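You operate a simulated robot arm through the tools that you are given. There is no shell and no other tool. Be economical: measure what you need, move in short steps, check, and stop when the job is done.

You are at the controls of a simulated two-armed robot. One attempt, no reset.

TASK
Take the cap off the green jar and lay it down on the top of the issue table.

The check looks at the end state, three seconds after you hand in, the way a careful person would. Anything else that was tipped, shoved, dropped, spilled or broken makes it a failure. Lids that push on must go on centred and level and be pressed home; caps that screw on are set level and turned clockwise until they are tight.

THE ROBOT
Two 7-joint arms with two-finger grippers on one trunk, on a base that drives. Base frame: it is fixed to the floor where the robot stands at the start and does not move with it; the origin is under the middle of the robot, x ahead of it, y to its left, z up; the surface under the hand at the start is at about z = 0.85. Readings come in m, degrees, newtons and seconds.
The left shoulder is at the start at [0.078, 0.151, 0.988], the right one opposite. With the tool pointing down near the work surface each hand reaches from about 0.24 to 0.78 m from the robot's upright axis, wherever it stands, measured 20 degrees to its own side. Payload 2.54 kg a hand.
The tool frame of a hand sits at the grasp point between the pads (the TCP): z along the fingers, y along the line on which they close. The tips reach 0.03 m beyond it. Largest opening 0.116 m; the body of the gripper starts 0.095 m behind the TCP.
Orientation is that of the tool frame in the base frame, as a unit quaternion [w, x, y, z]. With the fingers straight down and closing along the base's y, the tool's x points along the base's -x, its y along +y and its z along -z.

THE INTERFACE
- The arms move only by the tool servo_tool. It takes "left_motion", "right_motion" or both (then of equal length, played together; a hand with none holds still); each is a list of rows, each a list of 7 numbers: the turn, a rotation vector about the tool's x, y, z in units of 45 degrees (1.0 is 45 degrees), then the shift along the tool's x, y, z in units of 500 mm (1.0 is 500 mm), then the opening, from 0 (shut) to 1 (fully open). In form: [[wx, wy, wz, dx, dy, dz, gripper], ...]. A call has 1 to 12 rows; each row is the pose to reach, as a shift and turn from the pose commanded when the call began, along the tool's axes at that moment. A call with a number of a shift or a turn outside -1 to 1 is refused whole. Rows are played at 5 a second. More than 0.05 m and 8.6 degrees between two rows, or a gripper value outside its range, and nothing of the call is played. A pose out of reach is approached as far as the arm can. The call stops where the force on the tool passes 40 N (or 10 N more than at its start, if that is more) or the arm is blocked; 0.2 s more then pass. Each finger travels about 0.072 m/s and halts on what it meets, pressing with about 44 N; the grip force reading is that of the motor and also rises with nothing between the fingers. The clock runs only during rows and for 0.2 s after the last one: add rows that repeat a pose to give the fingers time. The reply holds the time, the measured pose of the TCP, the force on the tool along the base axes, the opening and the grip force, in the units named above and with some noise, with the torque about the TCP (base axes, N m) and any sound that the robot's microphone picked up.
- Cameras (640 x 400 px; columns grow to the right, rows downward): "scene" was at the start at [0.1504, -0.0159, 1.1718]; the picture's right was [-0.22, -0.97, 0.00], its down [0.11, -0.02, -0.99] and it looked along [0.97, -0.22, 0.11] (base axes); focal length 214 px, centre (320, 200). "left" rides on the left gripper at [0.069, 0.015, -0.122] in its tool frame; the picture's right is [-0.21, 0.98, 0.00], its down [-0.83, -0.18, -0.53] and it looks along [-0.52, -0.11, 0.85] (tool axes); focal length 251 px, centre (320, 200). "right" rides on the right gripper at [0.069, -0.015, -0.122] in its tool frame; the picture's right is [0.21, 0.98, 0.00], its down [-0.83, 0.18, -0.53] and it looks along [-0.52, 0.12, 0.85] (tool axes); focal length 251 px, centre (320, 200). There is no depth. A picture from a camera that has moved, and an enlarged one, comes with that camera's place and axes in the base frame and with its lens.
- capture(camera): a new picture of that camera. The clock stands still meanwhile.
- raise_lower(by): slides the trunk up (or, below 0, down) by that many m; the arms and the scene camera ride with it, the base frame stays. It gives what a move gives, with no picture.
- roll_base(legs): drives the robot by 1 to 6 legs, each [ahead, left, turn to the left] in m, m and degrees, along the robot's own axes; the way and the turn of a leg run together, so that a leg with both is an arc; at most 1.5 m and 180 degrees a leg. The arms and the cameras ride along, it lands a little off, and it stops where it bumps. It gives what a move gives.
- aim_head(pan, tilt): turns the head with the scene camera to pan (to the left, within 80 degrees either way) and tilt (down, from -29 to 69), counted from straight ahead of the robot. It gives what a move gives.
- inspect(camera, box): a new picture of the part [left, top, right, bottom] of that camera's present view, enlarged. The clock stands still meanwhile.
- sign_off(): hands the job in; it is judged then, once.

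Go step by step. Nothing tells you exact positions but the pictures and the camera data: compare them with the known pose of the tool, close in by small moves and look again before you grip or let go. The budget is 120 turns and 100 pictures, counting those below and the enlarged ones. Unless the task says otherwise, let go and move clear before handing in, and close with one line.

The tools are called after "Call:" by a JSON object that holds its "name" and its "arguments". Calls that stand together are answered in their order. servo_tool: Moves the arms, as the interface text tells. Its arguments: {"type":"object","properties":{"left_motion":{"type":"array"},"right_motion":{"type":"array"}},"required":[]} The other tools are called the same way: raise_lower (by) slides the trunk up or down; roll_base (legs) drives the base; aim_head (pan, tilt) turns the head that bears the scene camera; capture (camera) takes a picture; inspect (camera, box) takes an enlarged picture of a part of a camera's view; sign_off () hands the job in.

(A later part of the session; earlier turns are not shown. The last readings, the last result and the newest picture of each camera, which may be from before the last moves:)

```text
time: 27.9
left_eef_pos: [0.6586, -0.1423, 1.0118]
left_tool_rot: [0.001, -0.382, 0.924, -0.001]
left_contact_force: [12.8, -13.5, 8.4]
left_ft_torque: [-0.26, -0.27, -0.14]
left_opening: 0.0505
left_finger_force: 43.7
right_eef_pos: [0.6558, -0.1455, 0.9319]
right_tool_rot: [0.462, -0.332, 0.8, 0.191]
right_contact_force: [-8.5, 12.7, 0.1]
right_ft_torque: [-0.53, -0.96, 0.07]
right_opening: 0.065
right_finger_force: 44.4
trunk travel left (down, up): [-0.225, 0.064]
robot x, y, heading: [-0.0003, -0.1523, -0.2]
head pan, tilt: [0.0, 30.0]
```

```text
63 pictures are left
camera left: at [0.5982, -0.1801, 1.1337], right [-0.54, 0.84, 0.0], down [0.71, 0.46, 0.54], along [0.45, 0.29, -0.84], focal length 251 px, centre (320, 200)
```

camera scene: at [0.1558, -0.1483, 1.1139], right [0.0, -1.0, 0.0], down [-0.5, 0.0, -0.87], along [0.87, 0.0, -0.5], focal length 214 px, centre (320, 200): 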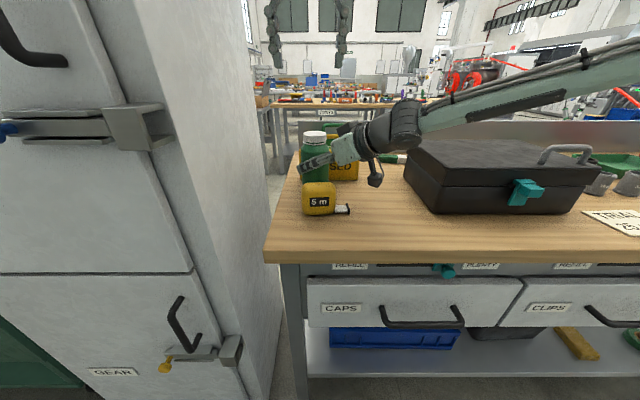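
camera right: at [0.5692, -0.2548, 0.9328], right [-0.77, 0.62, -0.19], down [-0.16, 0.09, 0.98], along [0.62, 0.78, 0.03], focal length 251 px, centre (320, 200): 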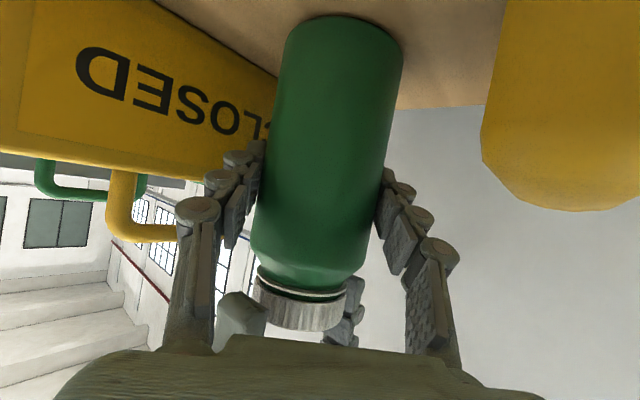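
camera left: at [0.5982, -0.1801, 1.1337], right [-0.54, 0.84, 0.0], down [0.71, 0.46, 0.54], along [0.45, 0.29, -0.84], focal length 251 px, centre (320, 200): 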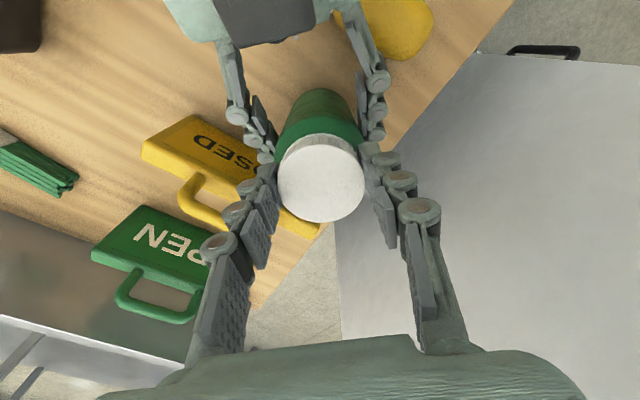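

The turn went smoothly with little torque and some upward push, which fits a cap that is unscrewing. I ease sideways again, rise 1 mm, and turn another 45 degrees.

Call:
{"name": "servo_tool", "arguments": {"left_motion": [[0, 0, 0, 0, -0.006, -0.002, 0.35], [0, 0, -0.1667, 0, -0.006, -0.002, 0.35], [0, 0, -0.3333, 0, -0.006, -0.002, 0.35], [0, 0, -0.5, 0, -0.006, -0.002, 0.35], [0, 0, -0.6667, 0, -0.006, -0.002, 0.35], [0, 0, -0.8333, 0, -0.006, -0.002, 0.35], [0, 0, -1, 0, -0.006, -0.002, 0.35]]}}

Call:
{"name": "capture", "arguments": {"camera": "left"}}

Call:
{"name": "inspect", "arguments": {"camera": "scene", "box": [280, 100, 380, 180]}}

```text
time: 29.5
left_eef_pos: [0.6606, -0.144, 1.0128]
left_tool_rot: [-0.001, 0.709, -0.706, 0.003]
left_contact_force: [20.7, -4.4, 1.3]
left_ft_torque: [-0.17, -0.33, -0.04]
left_opening: 0.0506
left_finger_force: 44.1
right_eef_pos: [0.6569, -0.1446, 0.9315]
right_tool_rot: [0.463, -0.332, 0.799, 0.192]
right_contact_force: [-19.7, 3.0, 4.2]
right_ft_torque: [-0.14, -1.33, 0.11]
right_opening: 0.0651
right_finger_force: 44.2
trunk travel left (down, up): [-0.225, 0.064]
robot x, y, heading: [-0.0017, -0.1514, -0.2]
head pan, tilt: [0.0, 30.0]
```

```text
62 pictures are left
camera left: at [0.6456, -0.2128, 1.1347], right [-0.98, 0.21, 0.0], down [0.18, 0.83, 0.53], along [0.12, 0.52, -0.85], focal length 251 px, centre (320, 200)
```

left: 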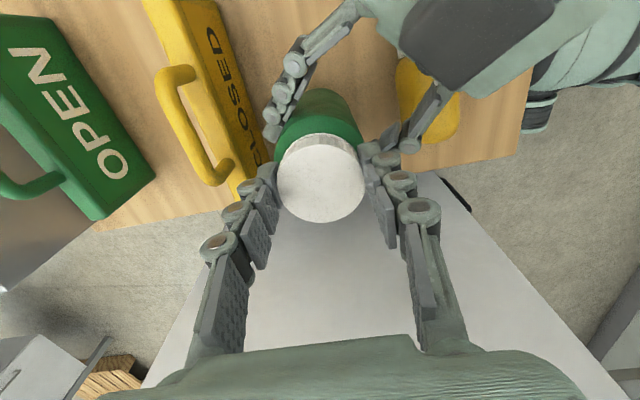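

```text
5.00 times, centred on (330, 140) of scene
camera zoom: at [0.1559, -0.1484, 1.114], right [0.0, -1.0, 0.0], down [-0.5, 0.0, -0.87], along [0.87, 0.0, -0.5], focal length 1072 px, centre (270, 500)
```

zoom: 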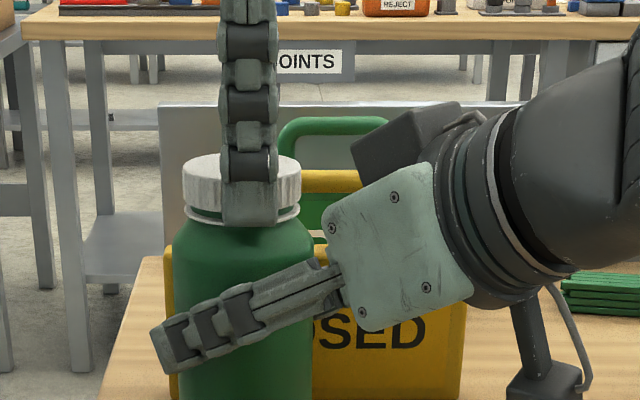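

The gap between cap and ring has widened, so the cap is unscrewing. I continue another 45 degrees with a sideways correction.

Call:
{"name": "servo_tool", "arguments": {"left_motion": [[0, 0, 0, 0, -0.006, -0.002, 0.35], [0, 0, -0.1667, 0, -0.006, -0.002, 0.35], [0, 0, -0.3333, 0, -0.006, -0.002, 0.35], [0, 0, -0.5, 0, -0.006, -0.002, 0.35], [0, 0, -0.6667, 0, -0.006, -0.002, 0.35], [0, 0, -0.8333, 0, -0.006, -0.002, 0.35], [0, 0, -1, 0, -0.006, -0.002, 0.35]]}}

Call:
{"name": "capture", "arguments": {"camera": "left"}}

Call:
{"name": "inspect", "arguments": {"camera": "scene", "box": [280, 100, 380, 180]}}

```text
time: 31.1
left_eef_pos: [0.6636, -0.1424, 1.0134]
left_tool_rot: [0.0, 0.924, -0.382, 0.001]
left_contact_force: [20.7, 0.3, -0.6]
left_ft_torque: [-0.06, -0.55, -0.07]
left_opening: 0.0506
left_finger_force: 44.6
right_eef_pos: [0.6568, -0.1458, 0.9319]
right_tool_rot: [0.463, -0.331, 0.8, 0.192]
right_contact_force: [-18.6, -0.8, 6.0]
right_ft_torque: [0.14, -1.21, 0.1]
right_opening: 0.0653
right_finger_force: 43.9
trunk travel left (down, up): [-0.225, 0.064]
robot x, y, heading: [0.0015, -0.1522, -0.2]
head pan, tilt: [0.0, 30.0]
```

```text
60 pictures are left
camera left: at [0.7019, -0.2026, 1.1358], right [-0.84, -0.54, 0.0], down [-0.46, 0.71, 0.53], along [-0.29, 0.45, -0.85], focal length 251 px, centre (320, 200)
```

left: 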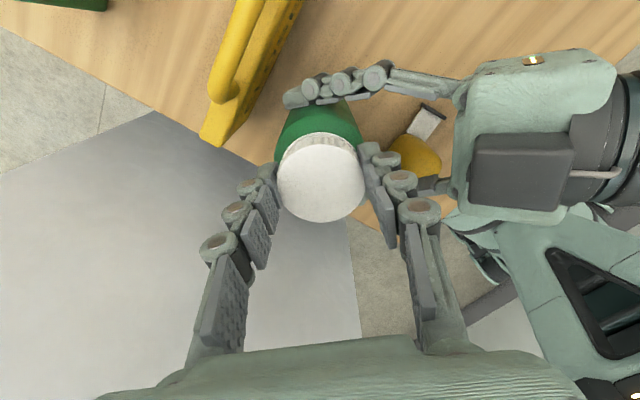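

```text
5.00 times, centred on (330, 140) of scene
camera zoom: at [0.1559, -0.1483, 1.1139], right [0.0, -1.0, 0.0], down [-0.5, 0.0, -0.87], along [0.87, 0.0, -0.5], focal length 1072 px, centre (270, 500)
```

zoom: 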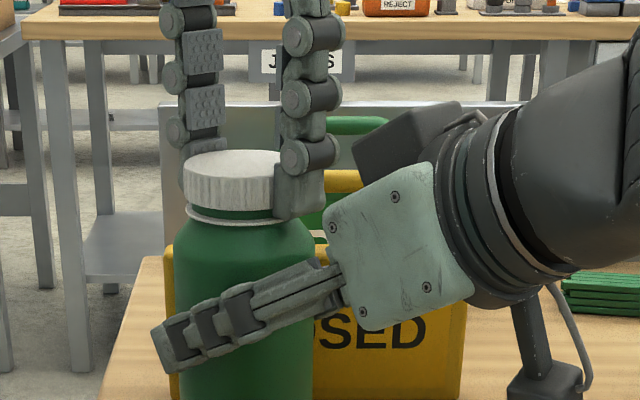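

The cap is clearly rising. I correct towards +x and go on another 45 degrees, if the wrist allows.

Call:
{"name": "servo_tool", "arguments": {"left_motion": [[0, 0, 0, 0.0042, -0.0042, -0.002, 0.35], [0, 0, -0.1667, 0.0042, -0.0042, -0.002, 0.35], [0, 0, -0.3333, 0.0042, -0.0042, -0.002, 0.35], [0, 0, -0.5, 0.0042, -0.0042, -0.002, 0.35], [0, 0, -0.6667, 0.0042, -0.0042, -0.003, 0.35], [0, 0, -0.8333, 0.0042, -0.0042, -0.003, 0.35], [0, 0, -1, 0.0042, -0.0042, -0.003, 0.35]]}}

Call:
{"name": "inspect", "arguments": {"camera": "scene", "box": [280, 100, 380, 180]}}

```text
time: 32.7
left_eef_pos: [0.6658, -0.1428, 1.0142]
left_tool_rot: [-0.001, 1.0, 0.001, 0.001]
left_contact_force: [9.7, 11.5, -9.1]
left_ft_torque: [0.35, -0.29, -0.02]
left_opening: 0.0504
left_finger_force: 44.0
right_eef_pos: [0.6583, -0.146, 0.9317]
right_tool_rot: [0.463, -0.329, 0.801, 0.19]
right_contact_force: [-8.3, -11.5, 8.9]
right_ft_torque: [0.62, -0.51, 0.01]
right_opening: 0.065
right_finger_force: 44.1
trunk travel left (down, up): [-0.225, 0.064]
robot x, y, heading: [-0.0025, -0.1521, -0.2]
head pan, tilt: [0.0, 30.0]
```

```text
5.00 times, centred on (330, 140) of scene
camera zoom: at [0.1562, -0.1483, 1.1138], right [0.0, -1.0, 0.0], down [-0.5, 0.0, -0.87], along [0.87, 0.0, -0.5], focal length 1072 px, centre (270, 500)
```

zoom: 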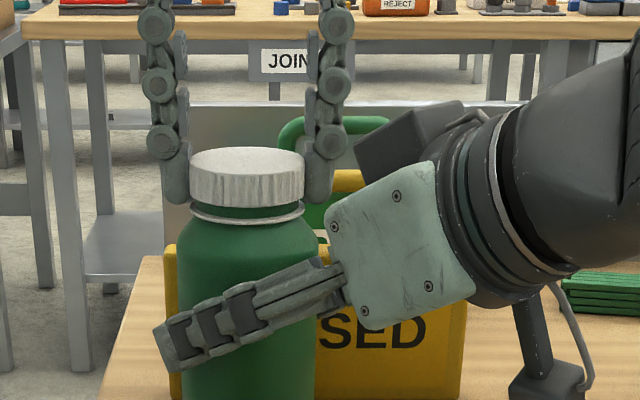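

Half a turn is done and the cap keeps rising; I'm now pulling slightly upward. I go on another 45 degrees without raising.

Call:
{"name": "servo_tool", "arguments": {"left_motion": [[0, 0, 0, 0.002, -0.004, 0, 0.35], [0, 0, -0.1667, 0.002, -0.004, 0, 0.35], [0, 0, -0.3333, 0.002, -0.004, 0, 0.35], [0, 0, -0.5, 0.002, -0.004, 0, 0.35], [0, 0, -0.6667, 0.002, -0.004, 0, 0.35], [0, 0, -0.8333, 0.002, -0.004, 0, 0.35], [0, 0, -1, 0.002, -0.004, 0, 0.35]]}}

Call:
{"name": "inspect", "arguments": {"camera": "scene", "box": [280, 100, 380, 180]}}

```text
time: 34.3
left_eef_pos: [0.6661, -0.1422, 1.0149]
left_tool_rot: [0.0, 0.924, 0.382, -0.001]
left_contact_force: [-13.8, 14.5, -3.5]
left_ft_torque: [0.43, 0.16, -0.09]
left_opening: 0.0509
left_finger_force: 43.7
right_eef_pos: [0.6595, -0.1471, 0.9313]
right_tool_rot: [0.463, -0.329, 0.801, 0.19]
right_contact_force: [13.8, -12.6, 5.4]
right_ft_torque: [0.73, 0.8, -0.08]
right_opening: 0.0651
right_finger_force: 43.7
trunk travel left (down, up): [-0.225, 0.064]
robot x, y, heading: [0.0004, -0.1529, 0.2]
head pan, tilt: [0.0, 30.0]
```

```text
5.00 times, centred on (330, 140) of scene
camera zoom: at [0.1559, -0.1481, 1.1139], right [0.0, -1.0, 0.0], down [-0.5, 0.0, -0.87], along [0.87, 0.0, -0.5], focal length 1072 px, centre (270, 500)
```

zoom: 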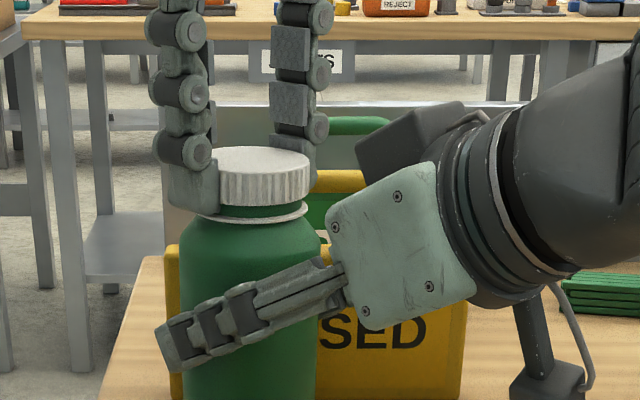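

Five-eighths of a turn is done and the gap keeps growing. I carry on with a sideways relief along the turn.

Call:
{"name": "servo_tool", "arguments": {"left_motion": [[0, 0, 0, 0, -0.006, 0, 0.35], [0, 0, -0.1667, 0, -0.007, -0.001, 0.35], [0, 0, -0.3333, -0.001, -0.007, -0.001, 0.35], [0, 0, -0.5, -0.002, -0.007, -0.001, 0.35], [0, 0, -0.6667, -0.003, -0.007, -0.002, 0.35], [0, 0, -0.8333, -0.004, -0.006, -0.002, 0.35], [0, 0, -1, -0.005, -0.006, -0.002, 0.35]]}}

Call:
{"name": "inspect", "arguments": {"camera": "scene", "box": [280, 100, 380, 180]}}

```text
time: 35.9
left_eef_pos: [0.6634, -0.1409, 1.0167]
left_tool_rot: [-0.001, 0.707, 0.708, 0.0]
left_contact_force: [-1.4, 19.7, -4.4]
left_ft_torque: [0.29, 0.05, -0.06]
left_opening: 0.0503
left_finger_force: 44.0
right_eef_pos: [0.6586, -0.1471, 0.9309]
right_tool_rot: [0.462, -0.331, 0.801, 0.191]
right_contact_force: [1.8, -19.3, 6.3]
right_ft_torque: [1.25, 0.01, -0.02]
right_opening: 0.0651
right_finger_force: 44.0
trunk travel left (down, up): [-0.225, 0.064]
robot x, y, heading: [0.0003, -0.1518, -0.2]
head pan, tilt: [0.0, 30.0]
```

```text
5.00 times, centred on (330, 140) of scene
camera zoom: at [0.156, -0.1482, 1.1139], right [0.0, -1.0, 0.0], down [-0.5, 0.0, -0.87], along [0.87, 0.0, -0.5], focal length 1072 px, centre (270, 500)
```

zoom: 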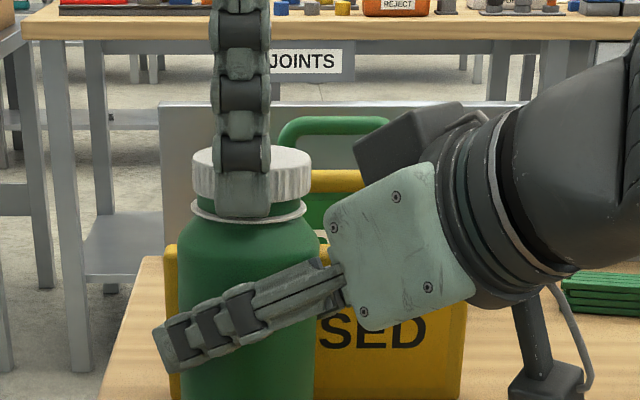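

Call:
{"name": "servo_tool", "arguments": {"left_motion": [[0, 0, 0, 0.006, 0, 0, 0.35], [0, 0, -0.1667, 0.006, 0, -0.001, 0.35], [0, 0, -0.3333, 0.006, 0, -0.001, 0.35], [0, 0, -0.5, 0.006, 0, -0.001, 0.35], [0, 0, -0.6667, 0.006, 0, -0.002, 0.35], [0, 0, -0.8333, 0.006, 0, -0.002, 0.35], [0, 0, -1, 0.006, 0, -0.002, 0.35]]}}

Call:
{"name": "inspect", "arguments": {"camera": "scene", "box": [280, 100, 380, 180]}}

Call:
{"name": "capture", "arguments": {"camera": "right"}}

```text
time: 37.5
left_eef_pos: [0.6617, -0.1403, 1.017]
left_tool_rot: [-0.001, 0.384, 0.923, -0.001]
left_contact_force: [-21.3, 1.2, 1.8]
left_ft_torque: [0.01, 0.47, -0.27]
left_opening: 0.0509
left_finger_force: 44.0
right_eef_pos: [0.6581, -0.1456, 0.9307]
right_tool_rot: [0.462, -0.331, 0.8, 0.191]
right_contact_force: [20.9, 1.0, 0.7]
right_ft_torque: [-0.06, 1.34, 0.11]
right_opening: 0.0651
right_finger_force: 43.7
trunk travel left (down, up): [-0.225, 0.064]
robot x, y, heading: [-0.0027, -0.151, -0.2]
head pan, tilt: [0.0, 30.0]
```

```text
5.00 times, centred on (330, 140) of scene
camera zoom: at [0.1559, -0.1482, 1.1139], right [0.0, -1.0, 0.0], down [-0.5, 0.0, -0.87], along [0.87, 0.0, -0.5], focal length 1072 px, centre (270, 500)
```

zoom: 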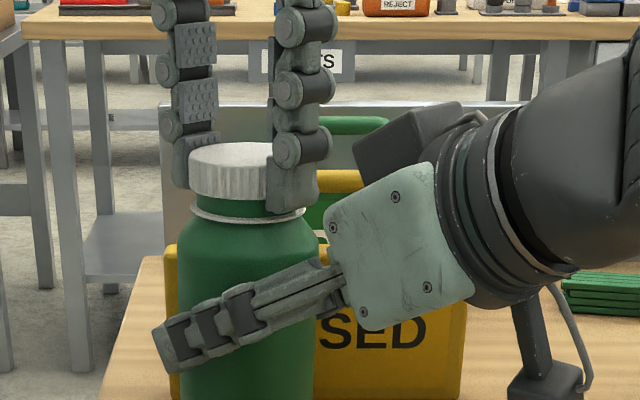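

```text
54 pictures are left
camera right: at [0.5697, -0.255, 0.9327], right [-0.76, 0.62, -0.19], down [-0.16, 0.09, 0.98], along [0.62, 0.78, 0.03], focal length 251 px, centre (320, 200)
```

right: 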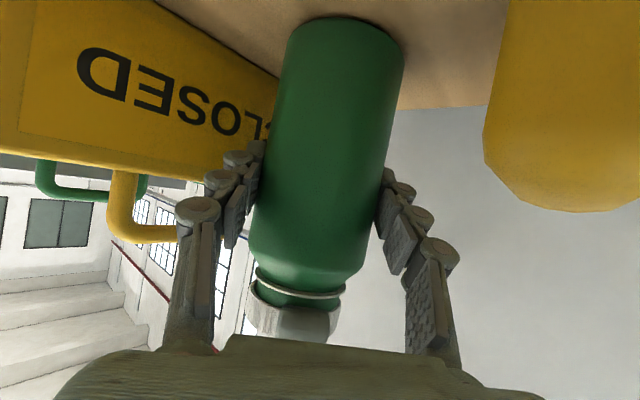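

Call:
{"name": "servo_tool", "arguments": {"left_motion": [[0, 0, 0, 0.005, -0.005, 0, 0.35], [0, 0, -0.1667, 0.005, -0.005, -0.001, 0.35], [0, 0, -0.3333, 0.006, -0.004, -0.001, 0.35], [0, 0, -0.5, 0.006, -0.003, -0.001, 0.35], [0, 0, -0.6667, 0.006, -0.002, -0.002, 0.35], [0, 0, -0.8333, 0.006, -0.002, -0.002, 0.35], [0, 0, -1, 0.006, -0.002, -0.002, 0.35]]}}

Call:
{"name": "inspect", "arguments": {"camera": "scene", "box": [280, 100, 380, 180]}}

```text
time: 38.9
left_eef_pos: [0.6588, -0.1113, 1.018]
left_tool_rot: [-0.06, 0.24, 0.969, 0.018]
left_contact_force: [1.5, -6.3, 19.7]
left_ft_torque: [-0.7, -0.14, 0.0]
left_opening: 0.0503
left_finger_force: 43.5
left hand out of reach, approached as far as the arm can: row 2, 3, 4, 5, 6
right_eef_pos: [0.6516, -0.1417, 0.9317]
right_tool_rot: [0.461, -0.336, 0.798, 0.195]
right_contact_force: [-2.4, 1.7, 4.3]
right_ft_torque: [-0.38, -0.32, 0.07]
right_opening: 0.0671
right_finger_force: 15.5
trunk travel left (down, up): [-0.225, 0.064]
robot x, y, heading: [0.0008, -0.1471, -0.2]
head pan, tilt: [0.0, 30.0]
stopped in row 6 (left hand): the force on the tool passed its limit at 130 N (the readings are from after the stop); the commanded pose is now the measured one
```

```text
5.00 times, centred on (330, 140) of scene
camera zoom: at [0.1539, -0.1488, 1.1146], right [0.0, -1.0, 0.0], down [-0.5, 0.0, -0.87], along [0.87, 0.0, -0.5], focal length 1072 px, centre (270, 500)
```

zoom: 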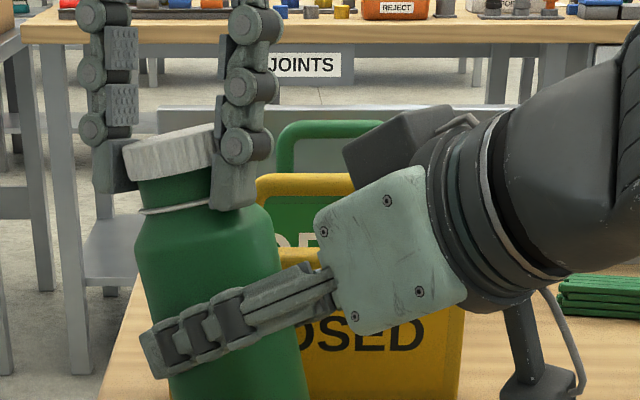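

The left arm reached its limit and lurched, tilting the jar about 10 degrees to the left in the right hand's grip. I look carefully before putting it right.

Call:
{"name": "capture", "arguments": {"camera": "scene"}}

Call:
{"name": "capture", "arguments": {"camera": "right"}}

Call:
{"name": "capture", "arguments": {"camera": "left"}}

```text
52 pictures are left
camera scene: at [0.1539, -0.1488, 1.1146], right [0.0, -1.0, 0.0], down [-0.5, 0.0, -0.87], along [0.87, 0.0, -0.5], focal length 214 px, centre (320, 200)
```

scene: 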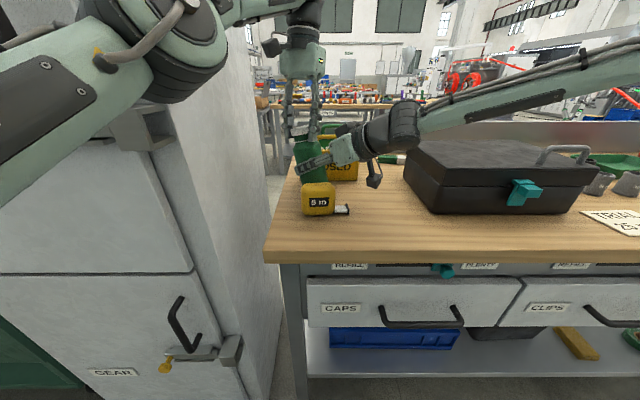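

```text
51 pictures are left
camera right: at [0.5647, -0.2519, 0.9339], right [-0.77, 0.61, -0.19], down [-0.17, 0.09, 0.98], along [0.61, 0.79, 0.03], focal length 251 px, centre (320, 200)
```

right: 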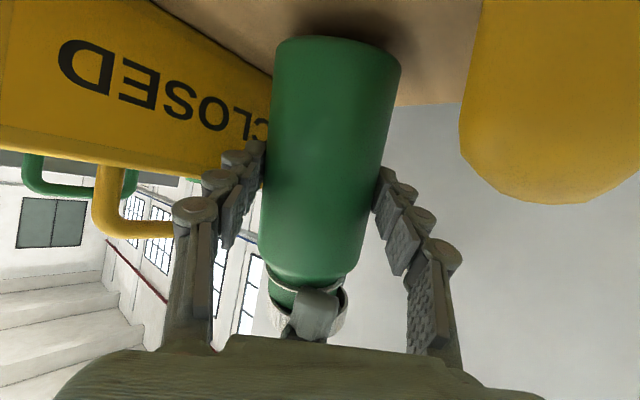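

```text
50 pictures are left
camera left: at [0.6197, -0.0726, 1.1478], right [0.65, 0.76, -0.02], down [0.7, -0.58, 0.42], along [0.31, -0.29, -0.91], focal length 251 px, centre (320, 200)
```

left: 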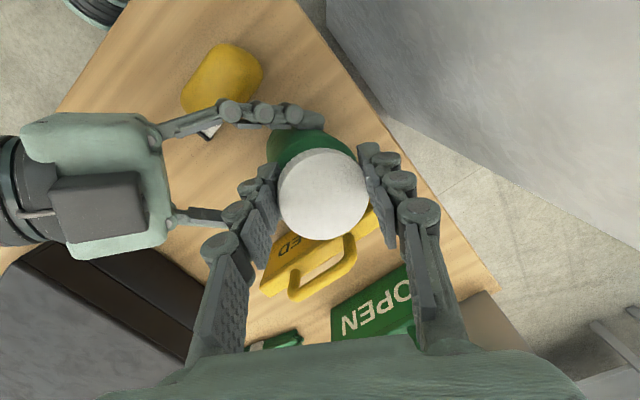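

Nothing else seems to have moved; the signs and tape are as before. The jar is held between both hands, leaning. I bring the left hand back along its path to the last good pose, which should stand the jar upright again.

Call:
{"name": "servo_tool", "arguments": {"left_motion": [[-0.003, -0.032, 0.077, -0.0066, -0.0096, 0, 0.35], [-0.006, -0.064, 0.155, -0.0132, -0.0192, 0, 0.35], [-0.01, -0.096, 0.232, -0.02, -0.029, -0.001, 0.35]]}}

Call:
{"name": "inspect", "arguments": {"camera": "scene", "box": [280, 100, 380, 180]}}

```text
time: 39.7
left_eef_pos: [0.6613, -0.1232, 1.0142]
left_tool_rot: [-0.029, 0.325, 0.945, 0.011]
left_contact_force: [-8.5, 28.4, 23.9]
left_ft_torque: [0.57, 0.04, 0.42]
left_opening: 0.0499
left_finger_force: 44.2
right_eef_pos: [0.6537, -0.1478, 0.9299]
right_tool_rot: [0.46, -0.329, 0.802, 0.191]
right_contact_force: [1.4, -32.0, 4.7]
right_ft_torque: [1.3, 0.61, -0.84]
right_opening: 0.0662
right_finger_force: 44.5
trunk travel left (down, up): [-0.225, 0.064]
robot x, y, heading: [0.0011, -0.1477, -0.3]
head pan, tilt: [0.0, 30.0]
```

```text
5.00 times, centred on (330, 140) of scene
camera zoom: at [0.1528, -0.1485, 1.1145], right [0.0, -1.0, 0.0], down [-0.5, 0.0, -0.87], along [0.87, 0.0, -0.5], focal length 1072 px, centre (270, 500)
```

zoom: 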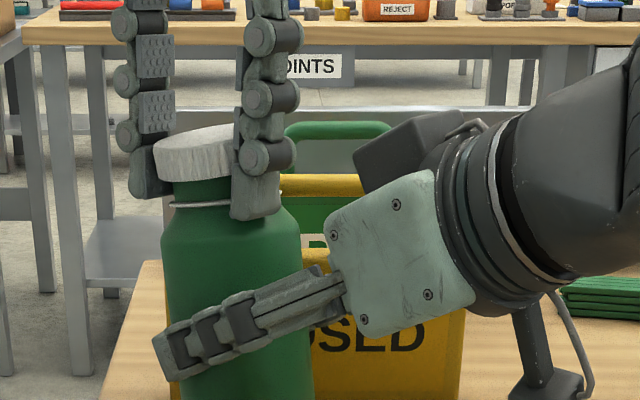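

The jar is coming upright. I finish the return with a small upward easing.

Call:
{"name": "servo_tool", "arguments": {"left_motion": [[0, 0, 0, 0, 0, -0.005, 0.35], [0, -0.04, 0.08, -0.01, -0.013, -0.008, 0.35], [0, -0.08, 0.16, -0.021, -0.027, -0.008, 0.35], [0, -0.08, 0.16, -0.021, -0.027, -0.008, 0.35]]}}

Call:
{"name": "inspect", "arguments": {"camera": "scene", "box": [280, 100, 380, 180]}}

Call:
{"name": "capture", "arguments": {"camera": "right"}}

```text
time: 40.7
left_eef_pos: [0.6636, -0.1402, 1.0153]
left_tool_rot: [-0.003, 0.386, 0.922, -0.003]
left_contact_force: [-5.7, 29.3, 3.0]
left_ft_torque: [0.52, 0.1, 0.41]
left_opening: 0.0487
left_finger_force: 44.3
right_eef_pos: [0.6545, -0.145, 0.9269]
right_tool_rot: [0.458, -0.332, 0.802, 0.192]
right_contact_force: [5.2, -30.6, -1.9]
right_ft_torque: [1.92, 0.47, -0.74]
right_opening: 0.0691
right_finger_force: 44.3
trunk travel left (down, up): [-0.225, 0.064]
robot x, y, heading: [-0.0011, -0.1525, -0.3]
head pan, tilt: [0.0, 30.0]
```

```text
5.00 times, centred on (330, 140) of scene
camera zoom: at [0.1558, -0.1482, 1.1137], right [0.0, -1.0, 0.0], down [-0.5, 0.0, -0.87], along [0.87, 0.0, -0.5], focal length 1072 px, centre (270, 500)
```

zoom: 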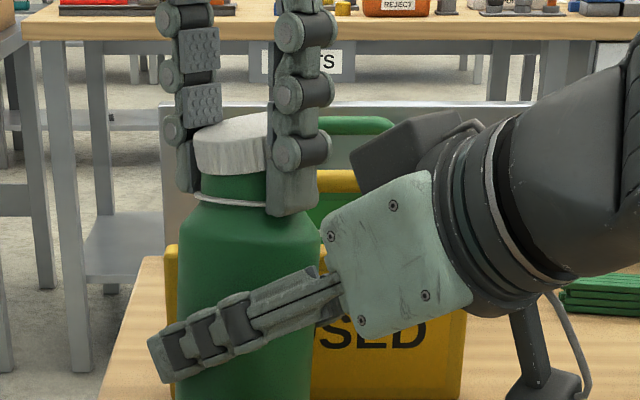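

```text
47 pictures are left
camera right: at [0.5671, -0.2541, 0.93], right [-0.77, 0.61, -0.18], down [-0.16, 0.09, 0.98], along [0.62, 0.78, 0.02], focal length 251 px, centre (320, 200)
```

right: 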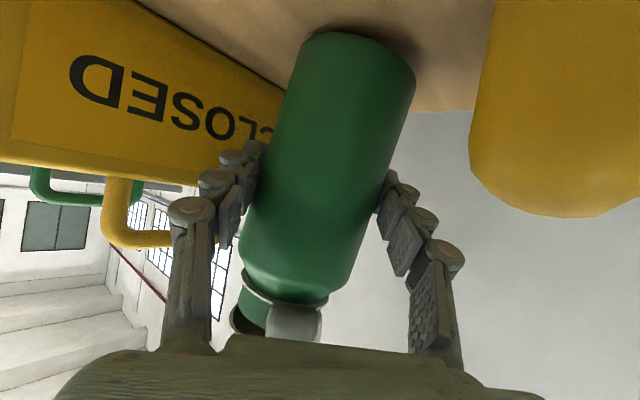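

The right camera shows the cap's open underside beside the neck: the thread is free and the cap sits cocked on the jar. I relieve the side load and lift slowly, watching the force.

Call:
{"name": "servo_tool", "arguments": {"left_motion": [[0, 0, 0, 0.004, 0.004, -0.004, 0.35], [0, 0, 0, 0.005, 0.005, -0.012, 0.35], [0, 0, 0, 0.005, 0.005, -0.02, 0.35]]}}

Call:
{"name": "inspect", "arguments": {"camera": "scene", "box": [280, 100, 380, 180]}}

```text
time: 41.5
left_eef_pos: [0.6631, -0.1434, 1.0273]
left_tool_rot: [0.003, 0.39, 0.921, -0.008]
left_contact_force: [1.2, -0.5, 0.7]
left_ft_torque: [0.03, 0.13, 0.0]
left_opening: 0.0482
left_finger_force: 44.5
right_eef_pos: [0.6487, -0.1366, 0.9267]
right_tool_rot: [0.456, -0.341, 0.798, 0.196]
right_contact_force: [-2.4, 1.0, -3.3]
right_ft_torque: [0.0, -0.11, -0.08]
right_opening: 0.0651
right_finger_force: 44.1
trunk travel left (down, up): [-0.225, 0.064]
robot x, y, heading: [-0.0008, -0.154, -0.3]
head pan, tilt: [0.0, 30.0]
```

```text
5.00 times, centred on (330, 140) of scene
camera zoom: at [0.1562, -0.1481, 1.1138], right [0.0, -1.0, 0.0], down [-0.5, 0.0, -0.87], along [0.87, 0.0, -0.5], focal length 1072 px, centre (270, 500)
```

zoom: 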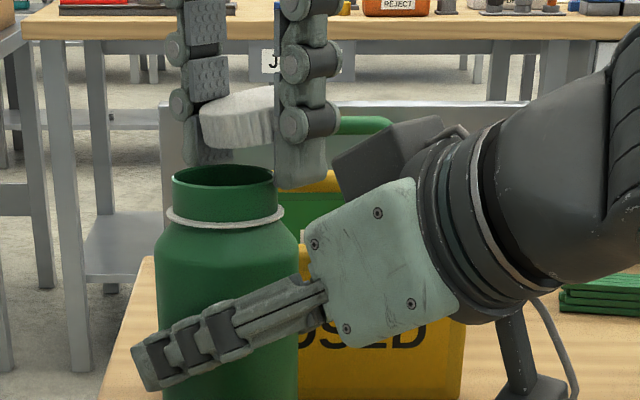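

The cap is off and held by the left hand. I raise it a bit more, then check the jar before setting it straight.

Call:
{"name": "servo_tool", "arguments": {"left_motion": [[0, 0, 0, 0, 0, -0.02, 0.35], [0, 0, 0, 0, 0, -0.04, 0.35], [0, 0, 0, 0, 0, -0.06, 0.35]]}}

Call:
{"name": "capture", "arguments": {"camera": "scene"}}

Call:
{"name": "capture", "arguments": {"camera": "right"}}

Call:
{"name": "inspect", "arguments": {"camera": "scene", "box": [270, 100, 400, 230]}}

```text
time: 42.3
left_eef_pos: [0.6644, -0.1401, 1.0545]
left_tool_rot: [-0.002, 0.387, 0.922, -0.005]
left_contact_force: [0.1, -0.2, 0.5]
left_ft_torque: [-0.01, -0.04, 0.01]
left_opening: 0.0483
left_finger_force: 44.0
right_eef_pos: [0.6532, -0.1411, 0.9296]
right_tool_rot: [0.459, -0.334, 0.8, 0.194]
right_contact_force: [-0.1, 1.2, -3.2]
right_ft_torque: [-0.02, 0.0, 0.0]
right_opening: 0.0648
right_finger_force: 44.1
trunk travel left (down, up): [-0.225, 0.064]
robot x, y, heading: [-0.0019, -0.148, -0.4]
head pan, tilt: [0.0, 30.0]
```

```text
45 pictures are left
camera scene: at [0.1564, -0.1482, 1.1138], right [0.0, -1.0, 0.0], down [-0.5, 0.0, -0.87], along [0.87, 0.0, -0.5], focal length 214 px, centre (320, 200)
```

scene: 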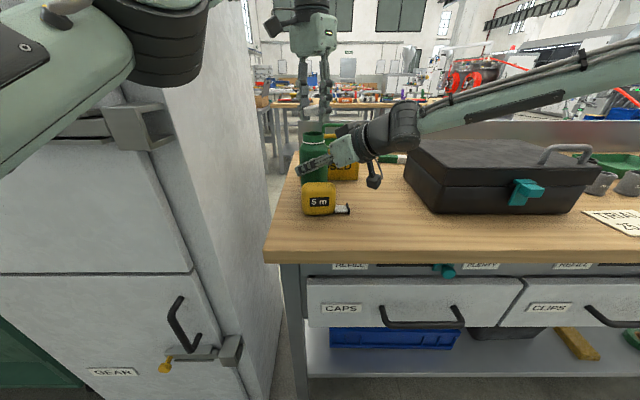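

```text
44 pictures are left
camera right: at [0.5665, -0.2516, 0.9303], right [-0.77, 0.61, -0.18], down [-0.16, 0.09, 0.98], along [0.61, 0.79, 0.03], focal length 251 px, centre (320, 200)
```

right: 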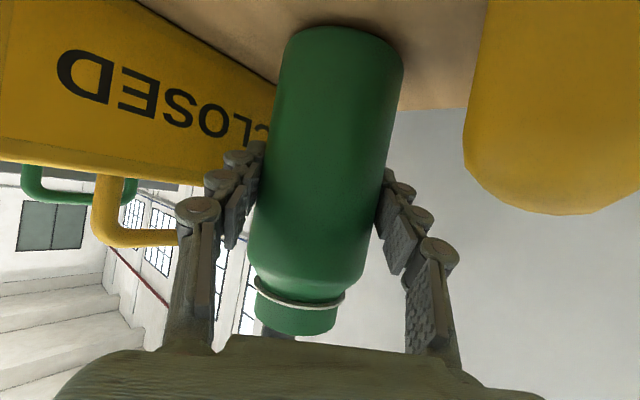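

```text
3.08 times, centred on (335, 165) of scene
camera zoom: at [0.1564, -0.1482, 1.1138], right [0.0, -1.0, 0.0], down [-0.5, 0.0, -0.87], along [0.87, 0.0, -0.5], focal length 660 px, centre (274, 308)
```

zoom: 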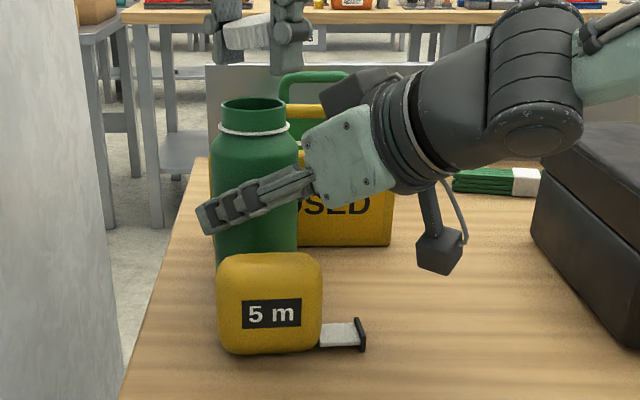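

The jar hangs slightly (a load of -3 N), a few millimetres above the bench and nearly upright. I lower the right hand gently until the bench takes the weight.

Call:
{"name": "servo_tool", "arguments": {"right_motion": [[0, 0, 0, 0.0017, 0, 0.001, 0.4], [0, 0, 0, 0.0035, 0, 0.002, 0.4], [0, 0, 0, 0.0052, 0, 0.003, 0.4], [0, 0, 0, 0.0052, 0, 0.003, 0.4]]}}

Call:
{"name": "capture", "arguments": {"camera": "right"}}

```text
time: 43.3
left_eef_pos: [0.6629, -0.1402, 1.0549]
left_tool_rot: [-0.001, 0.386, 0.922, -0.006]
left_contact_force: [0.3, -0.4, 1.1]
left_ft_torque: [0.0, -0.01, -0.02]
left_opening: 0.0478
left_finger_force: 44.1
right_eef_pos: [0.6528, -0.1411, 0.9255]
right_tool_rot: [0.46, -0.334, 0.8, 0.194]
right_contact_force: [1.9, 0.1, 0.5]
right_ft_torque: [0.04, -0.15, 0.0]
right_opening: 0.065
right_finger_force: 43.9
trunk travel left (down, up): [-0.225, 0.064]
robot x, y, heading: [-0.0013, -0.1534, 0.1]
head pan, tilt: [0.0, 30.0]
```

```text
42 pictures are left
camera right: at [0.5668, -0.251, 0.9278], right [-0.77, 0.61, -0.18], down [-0.16, 0.09, 0.98], along [0.61, 0.79, 0.03], focal length 251 px, centre (320, 200)
```

right: 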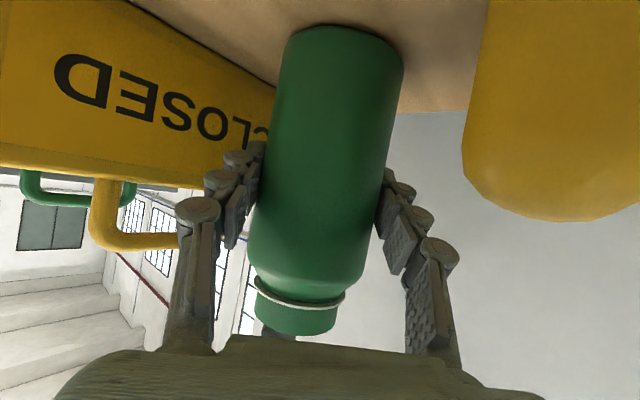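

Call:
{"name": "servo_tool", "arguments": {"right_motion": [[0, 0, 0, 0.0017, 0, 0.001, 0.4], [0, 0, 0, 0.0035, 0, 0.002, 0.4], [0, 0, 0, 0.0035, 0, 0.002, 0.4]]}}

Call:
{"name": "inspect", "arguments": {"camera": "right", "box": [200, 0, 460, 200]}}

Call:
{"name": "inspect", "arguments": {"camera": "left", "box": [100, 50, 500, 300]}}

```text
time: 44.1
left_eef_pos: [0.6636, -0.1404, 1.0545]
left_tool_rot: [-0.001, 0.386, 0.923, -0.005]
left_contact_force: [-0.2, 0.5, 0.0]
left_ft_torque: [0.02, -0.01, -0.06]
left_opening: 0.0482
left_finger_force: 43.6
right_eef_pos: [0.6535, -0.1418, 0.9255]
right_tool_rot: [0.46, -0.334, 0.8, 0.194]
right_contact_force: [2.8, 0.5, 6.7]
right_ft_torque: [0.13, -0.66, 0.01]
right_opening: 0.065
right_finger_force: 44.2
trunk travel left (down, up): [-0.225, 0.064]
robot x, y, heading: [-0.0022, -0.1468, -0.2]
head pan, tilt: [0.0, 30.0]
```

```text
2.00 times, centred on (330, 100) of right
camera zoom: at [0.5663, -0.2512, 0.9274], right [-0.77, 0.61, -0.18], down [-0.16, 0.09, 0.98], along [0.61, 0.79, 0.03], focal length 503 px, centre (300, 400)
```

zoom: 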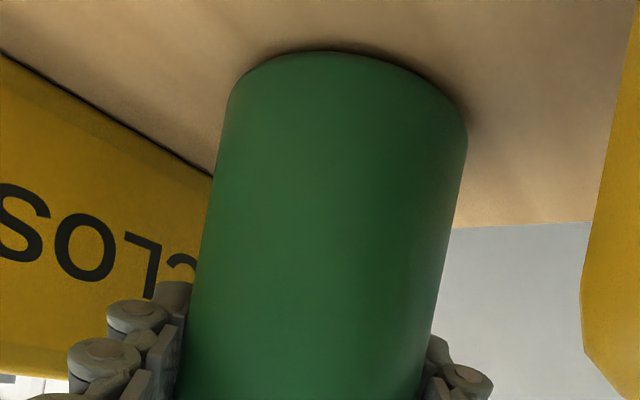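

```text
1.60 times, centred on (300, 175) of left
camera zoom: at [0.6258, -0.0782, 1.1769], right [0.85, 0.53, -0.01], down [0.45, -0.71, 0.54], along [0.28, -0.46, -0.84], focal length 402 px, centre (352, 240)
```

zoom: 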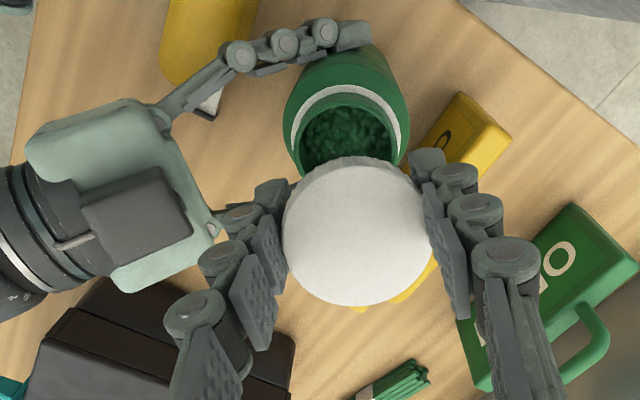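

Call:
{"name": "inspect", "arguments": {"camera": "scene", "box": [290, 120, 350, 190]}}

```text
5.71 times, centred on (320, 155) of scene
camera zoom: at [0.1559, -0.1481, 1.114], right [0.0, -1.0, 0.0], down [-0.5, 0.0, -0.87], along [0.87, 0.0, -0.5], focal length 1226 px, centre (320, 457)
```

zoom: 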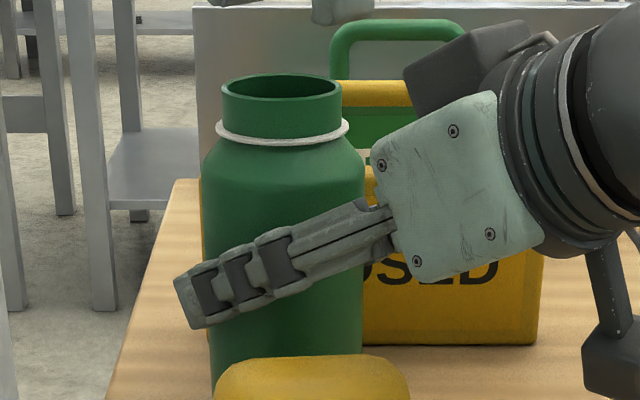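

The jar stands upright: the rim ellipse matches a level rim and the sides are plumb. I ease the preload and open the right hand gently.

Call:
{"name": "servo_tool", "arguments": {"right_motion": [[0, 0, 0, -0.0015, 0, -0.001, 0.4], [0, 0, 0, -0.0015, 0, -0.001, 0.56], [0, 0, 0, -0.0015, 0, -0.001, 0.6], [0, 0, 0, -0.0015, 0, -0.001, 0.65], [0, 0, 0, -0.0015, 0, -0.001, 0.7], [0, 0, 0, -0.0015, 0, -0.001, 0.76], [0, 0, 0, -0.0015, 0, -0.001, 0.78]]}}

Call:
{"name": "capture", "arguments": {"camera": "right"}}

Call:
{"name": "inspect", "arguments": {"camera": "scene", "box": [290, 120, 350, 190]}}

```text
time: 45.7
left_eef_pos: [0.6627, -0.1399, 1.0546]
left_tool_rot: [0.0, 0.386, 0.923, -0.005]
left_contact_force: [0.2, -0.2, 0.1]
left_ft_torque: [-0.02, 0.02, 0.0]
left_opening: 0.0483
left_finger_force: 44.2
right_eef_pos: [0.6517, -0.14, 0.9255]
right_tool_rot: [0.459, -0.335, 0.8, 0.195]
right_contact_force: [-0.7, 0.2, -1.1]
right_ft_torque: [0.04, 0.02, 0.02]
right_opening: 0.0904
right_finger_force: 0.0
trunk travel left (down, up): [-0.225, 0.064]
robot x, y, heading: [0.0003, -0.1505, -0.2]
head pan, tilt: [0.0, 30.0]
```

```text
38 pictures are left
camera right: at [0.566, -0.2516, 0.9271], right [-0.77, 0.61, -0.18], down [-0.16, 0.09, 0.98], along [0.61, 0.79, 0.03], focal length 251 px, centre (320, 200)
```

right: 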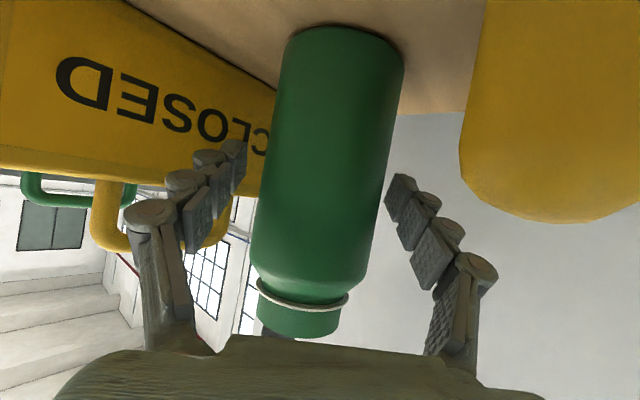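

```text
5.71 times, centred on (320, 155) of scene
camera zoom: at [0.1562, -0.1481, 1.1138], right [0.0, -1.0, 0.0], down [-0.5, 0.0, -0.87], along [0.87, 0.0, -0.5], focal length 1226 px, centre (320, 457)
```

zoom: 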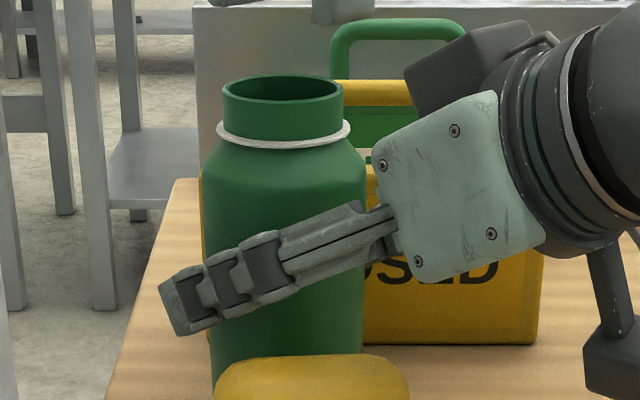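

The jar stands free. I withdraw the right hand along its approach path and up.

Call:
{"name": "servo_tool", "arguments": {"right_motion": [[0, 0, 0, 0, 0, -0.055, 0.78], [0, 0, 0, 0, 0, -0.11, 0.78], [0, 0, 0, 0, 0, -0.165, 0.78], [0, 0, 0, 0, 0, -0.225, 0.78], [0, 0, 0, -0.02, -0.007, -0.298, 0.78], [0, 0, 0, -0.04, -0.015, -0.371, 0.78], [0, 0, 0, -0.06, -0.022, -0.444, 0.78], [0, 0, 0, -0.08, -0.03, -0.517, 0.78], [0, 0, 0, -0.1, -0.037, -0.59, 0.78], [0, 0, 0, -0.12, -0.09, -0.62, 0.78], [0, 0, 0, -0.14, -0.15, -0.64, 0.78]]}}

Call:
{"name": "capture", "arguments": {"camera": "scene"}}

Call:
{"name": "capture", "arguments": {"camera": "left"}}

```text
time: 48.1
left_eef_pos: [0.664, -0.1398, 1.0545]
left_tool_rot: [0.0, 0.386, 0.922, -0.006]
left_contact_force: [-0.5, -0.1, 0.2]
left_ft_torque: [0.01, -0.02, 0.0]
left_opening: 0.0481
left_finger_force: 43.6
right_eef_pos: [0.538, -0.3673, 1.1445]
right_tool_rot: [0.458, -0.335, 0.8, 0.195]
right_contact_force: [-0.2, -1.0, -0.1]
right_ft_torque: [0.03, 0.0, -0.02]
right_opening: 0.0905
right_finger_force: 0.2
trunk travel left (down, up): [-0.225, 0.064]
robot x, y, heading: [-0.0005, -0.156, -0.1]
head pan, tilt: [0.0, 30.0]
```

```text
36 pictures are left
camera scene: at [0.1563, -0.1482, 1.1138], right [0.0, -1.0, 0.0], down [-0.5, 0.0, -0.87], along [0.87, 0.0, -0.5], focal length 214 px, centre (320, 200)
```

scene: 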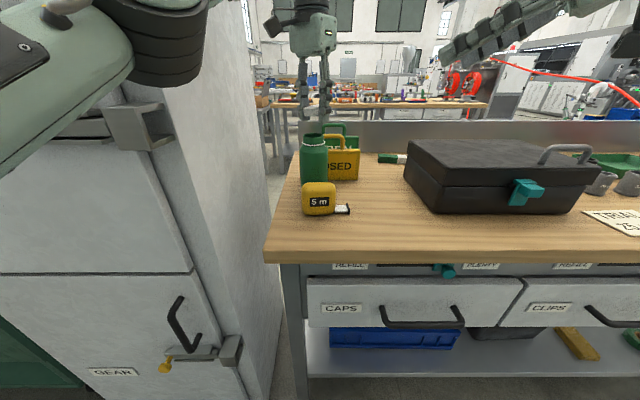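

```text
35 pictures are left
camera left: at [0.6263, -0.0784, 1.1763], right [0.85, 0.53, -0.01], down [0.45, -0.71, 0.54], along [0.28, -0.46, -0.84], focal length 251 px, centre (320, 200)
```

left: 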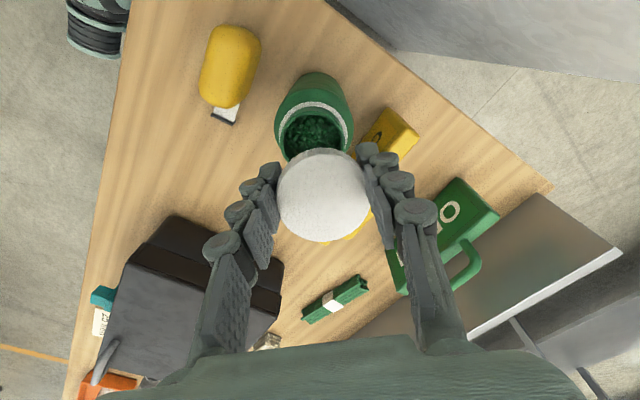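

The jar, signs and tape stand as before. I move the right hand further back and right, out of the way of the free spot between the jar and the case.

Call:
{"name": "servo_tool", "arguments": {"right_motion": [[0, 0, 0, 0.028, -0.008, -0.072, 0.78], [0, 0, 0, 0.056, -0.016, -0.144, 0.78], [0, 0, 0, 0.084, -0.025, -0.216, 0.78], [0, 0, 0, 0.112, -0.033, -0.288, 0.78], [0, 0, 0, 0.14, -0.042, -0.36, 0.78]]}}

Call:
{"name": "servo_tool", "arguments": {"left_motion": [[0, 0, 0, 0, -0.02, -0.004, 0.35], [0, 0, 0, 0, -0.06, -0.006, 0.35], [0, 0, 0, -0.004, -0.1, -0.006, 0.35], [0, 0, 0, -0.012, -0.14, -0.006, 0.35], [0, 0, 0, -0.02, -0.18, -0.006, 0.35]]}}

Call:
{"name": "capture", "arguments": {"camera": "scene"}}

Call:
{"name": "capture", "arguments": {"camera": "left"}}

```text
time: 49.3
left_eef_pos: [0.663, -0.14, 1.0548]
left_tool_rot: [0.0, 0.386, 0.923, -0.005]
left_contact_force: [0.6, -0.8, 0.0]
left_ft_torque: [0.02, 0.0, -0.02]
left_opening: 0.048
left_finger_force: 44.8
right_eef_pos: [0.4153, -0.5172, 1.1742]
right_tool_rot: [0.459, -0.335, 0.8, 0.194]
right_contact_force: [0.2, -0.7, 0.1]
right_ft_torque: [0.01, 0.01, 0.03]
right_opening: 0.0906
right_finger_force: 0.0
trunk travel left (down, up): [-0.225, 0.064]
robot x, y, heading: [-0.0019, -0.1503, -0.3]
head pan, tilt: [0.0, 30.0]
```

```text
time: 50.5
left_eef_pos: [0.6069, -0.2095, 1.0588]
left_tool_rot: [0.0, 0.386, 0.923, -0.004]
left_contact_force: [0.1, 0.5, -0.5]
left_ft_torque: [0.0, -0.02, 0.01]
left_opening: 0.0484
left_finger_force: 43.9
right_eef_pos: [0.4162, -0.5151, 1.1747]
right_tool_rot: [0.46, -0.334, 0.8, 0.195]
right_contact_force: [0.7, -0.7, 0.1]
right_ft_torque: [0.01, -0.01, 0.01]
right_opening: 0.0904
right_finger_force: 0.0
trunk travel left (down, up): [-0.225, 0.064]
robot x, y, heading: [-0.0044, -0.1494, -0.1]
head pan, tilt: [0.0, 30.0]
```

```text
34 pictures are left
camera scene: at [0.156, -0.1483, 1.1139], right [0.0, -1.0, 0.0], down [-0.5, 0.0, -0.87], along [0.87, 0.0, -0.5], focal length 214 px, centre (320, 200)
```

scene: 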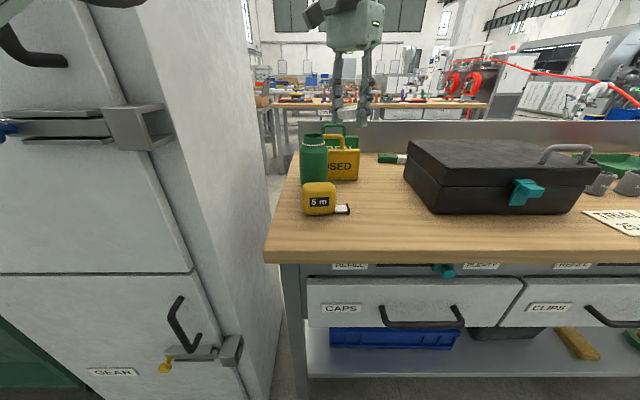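

```text
33 pictures are left
camera left: at [0.5695, -0.1489, 1.1803], right [0.85, 0.53, -0.01], down [0.45, -0.71, 0.54], along [0.28, -0.46, -0.84], focal length 251 px, centre (320, 200)
```

left: 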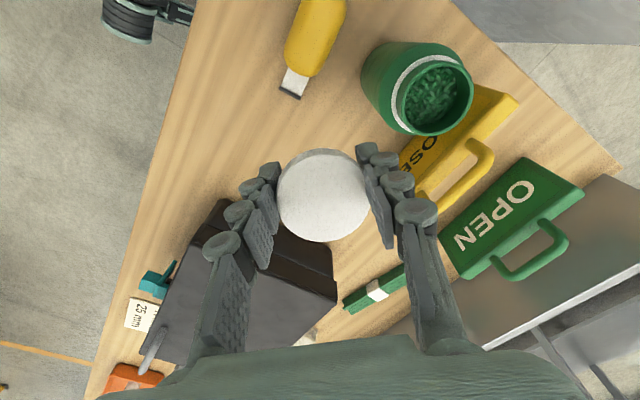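

The path is clear. I carry the cap to the open spot at about (0.545, -0.28) and lower to mid-height.

Call:
{"name": "servo_tool", "arguments": {"left_motion": [[0, 0, 0, -0.002, -0.06, 0, 0.35], [0, 0, 0, -0.006, -0.12, 0, 0.35], [0, 0, 0, -0.011, -0.187, 0.02, 0.35], [0, 0, 0, -0.011, -0.187, 0.08, 0.35], [0, 0, 0, -0.011, -0.187, 0.14, 0.35], [0, 0, 0, -0.011, -0.187, 0.2, 0.35], [0, 0, 0, -0.011, -0.187, 0.25, 0.35]]}}

Call:
{"name": "inspect", "arguments": {"camera": "scene", "box": [280, 100, 480, 260]}}

Call:
{"name": "capture", "arguments": {"camera": "left"}}

```text
time: 52.1
left_eef_pos: [0.5423, -0.2722, 0.9361]
left_tool_rot: [0.001, 0.394, 0.919, -0.009]
left_contact_force: [0.2, 0.1, -0.7]
left_ft_torque: [0.02, 0.02, 0.0]
left_opening: 0.0481
left_finger_force: 44.0
left hand out of reach, approached as far as the arm can: row 6, 7
right_eef_pos: [0.4172, -0.5164, 1.1731]
right_tool_rot: [0.459, -0.335, 0.8, 0.195]
right_contact_force: [1.1, 0.0, -0.2]
right_ft_torque: [0.0, -0.01, 0.02]
right_opening: 0.0906
right_finger_force: 0.2
trunk travel left (down, up): [-0.225, 0.064]
robot x, y, heading: [0.0025, -0.1522, -0.3]
head pan, tilt: [0.0, 30.0]
```

```text
2.50 times, centred on (380, 180) of scene
camera zoom: at [0.157, -0.1471, 1.1162], right [0.01, -1.0, 0.0], down [-0.48, -0.01, -0.88], along [0.88, 0.01, -0.48], focal length 536 px, centre (170, 250)
```

zoom: 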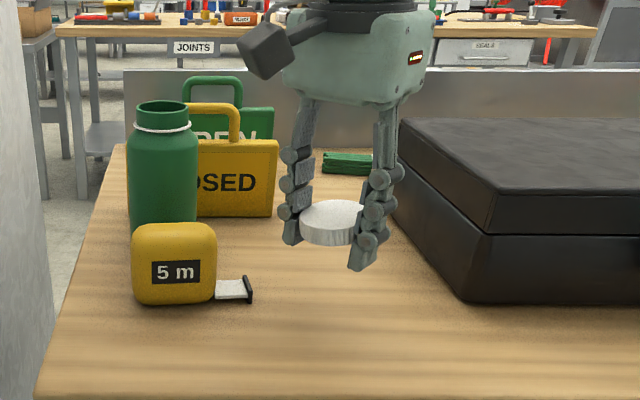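

```text
31 pictures are left
camera left: at [0.5074, -0.2104, 1.0579], right [0.86, 0.52, -0.01], down [0.44, -0.71, 0.54], along [0.27, -0.47, -0.84], focal length 251 px, centre (320, 200)
```

left: 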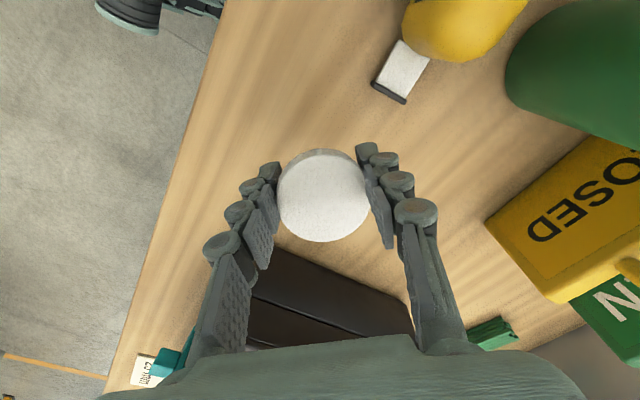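

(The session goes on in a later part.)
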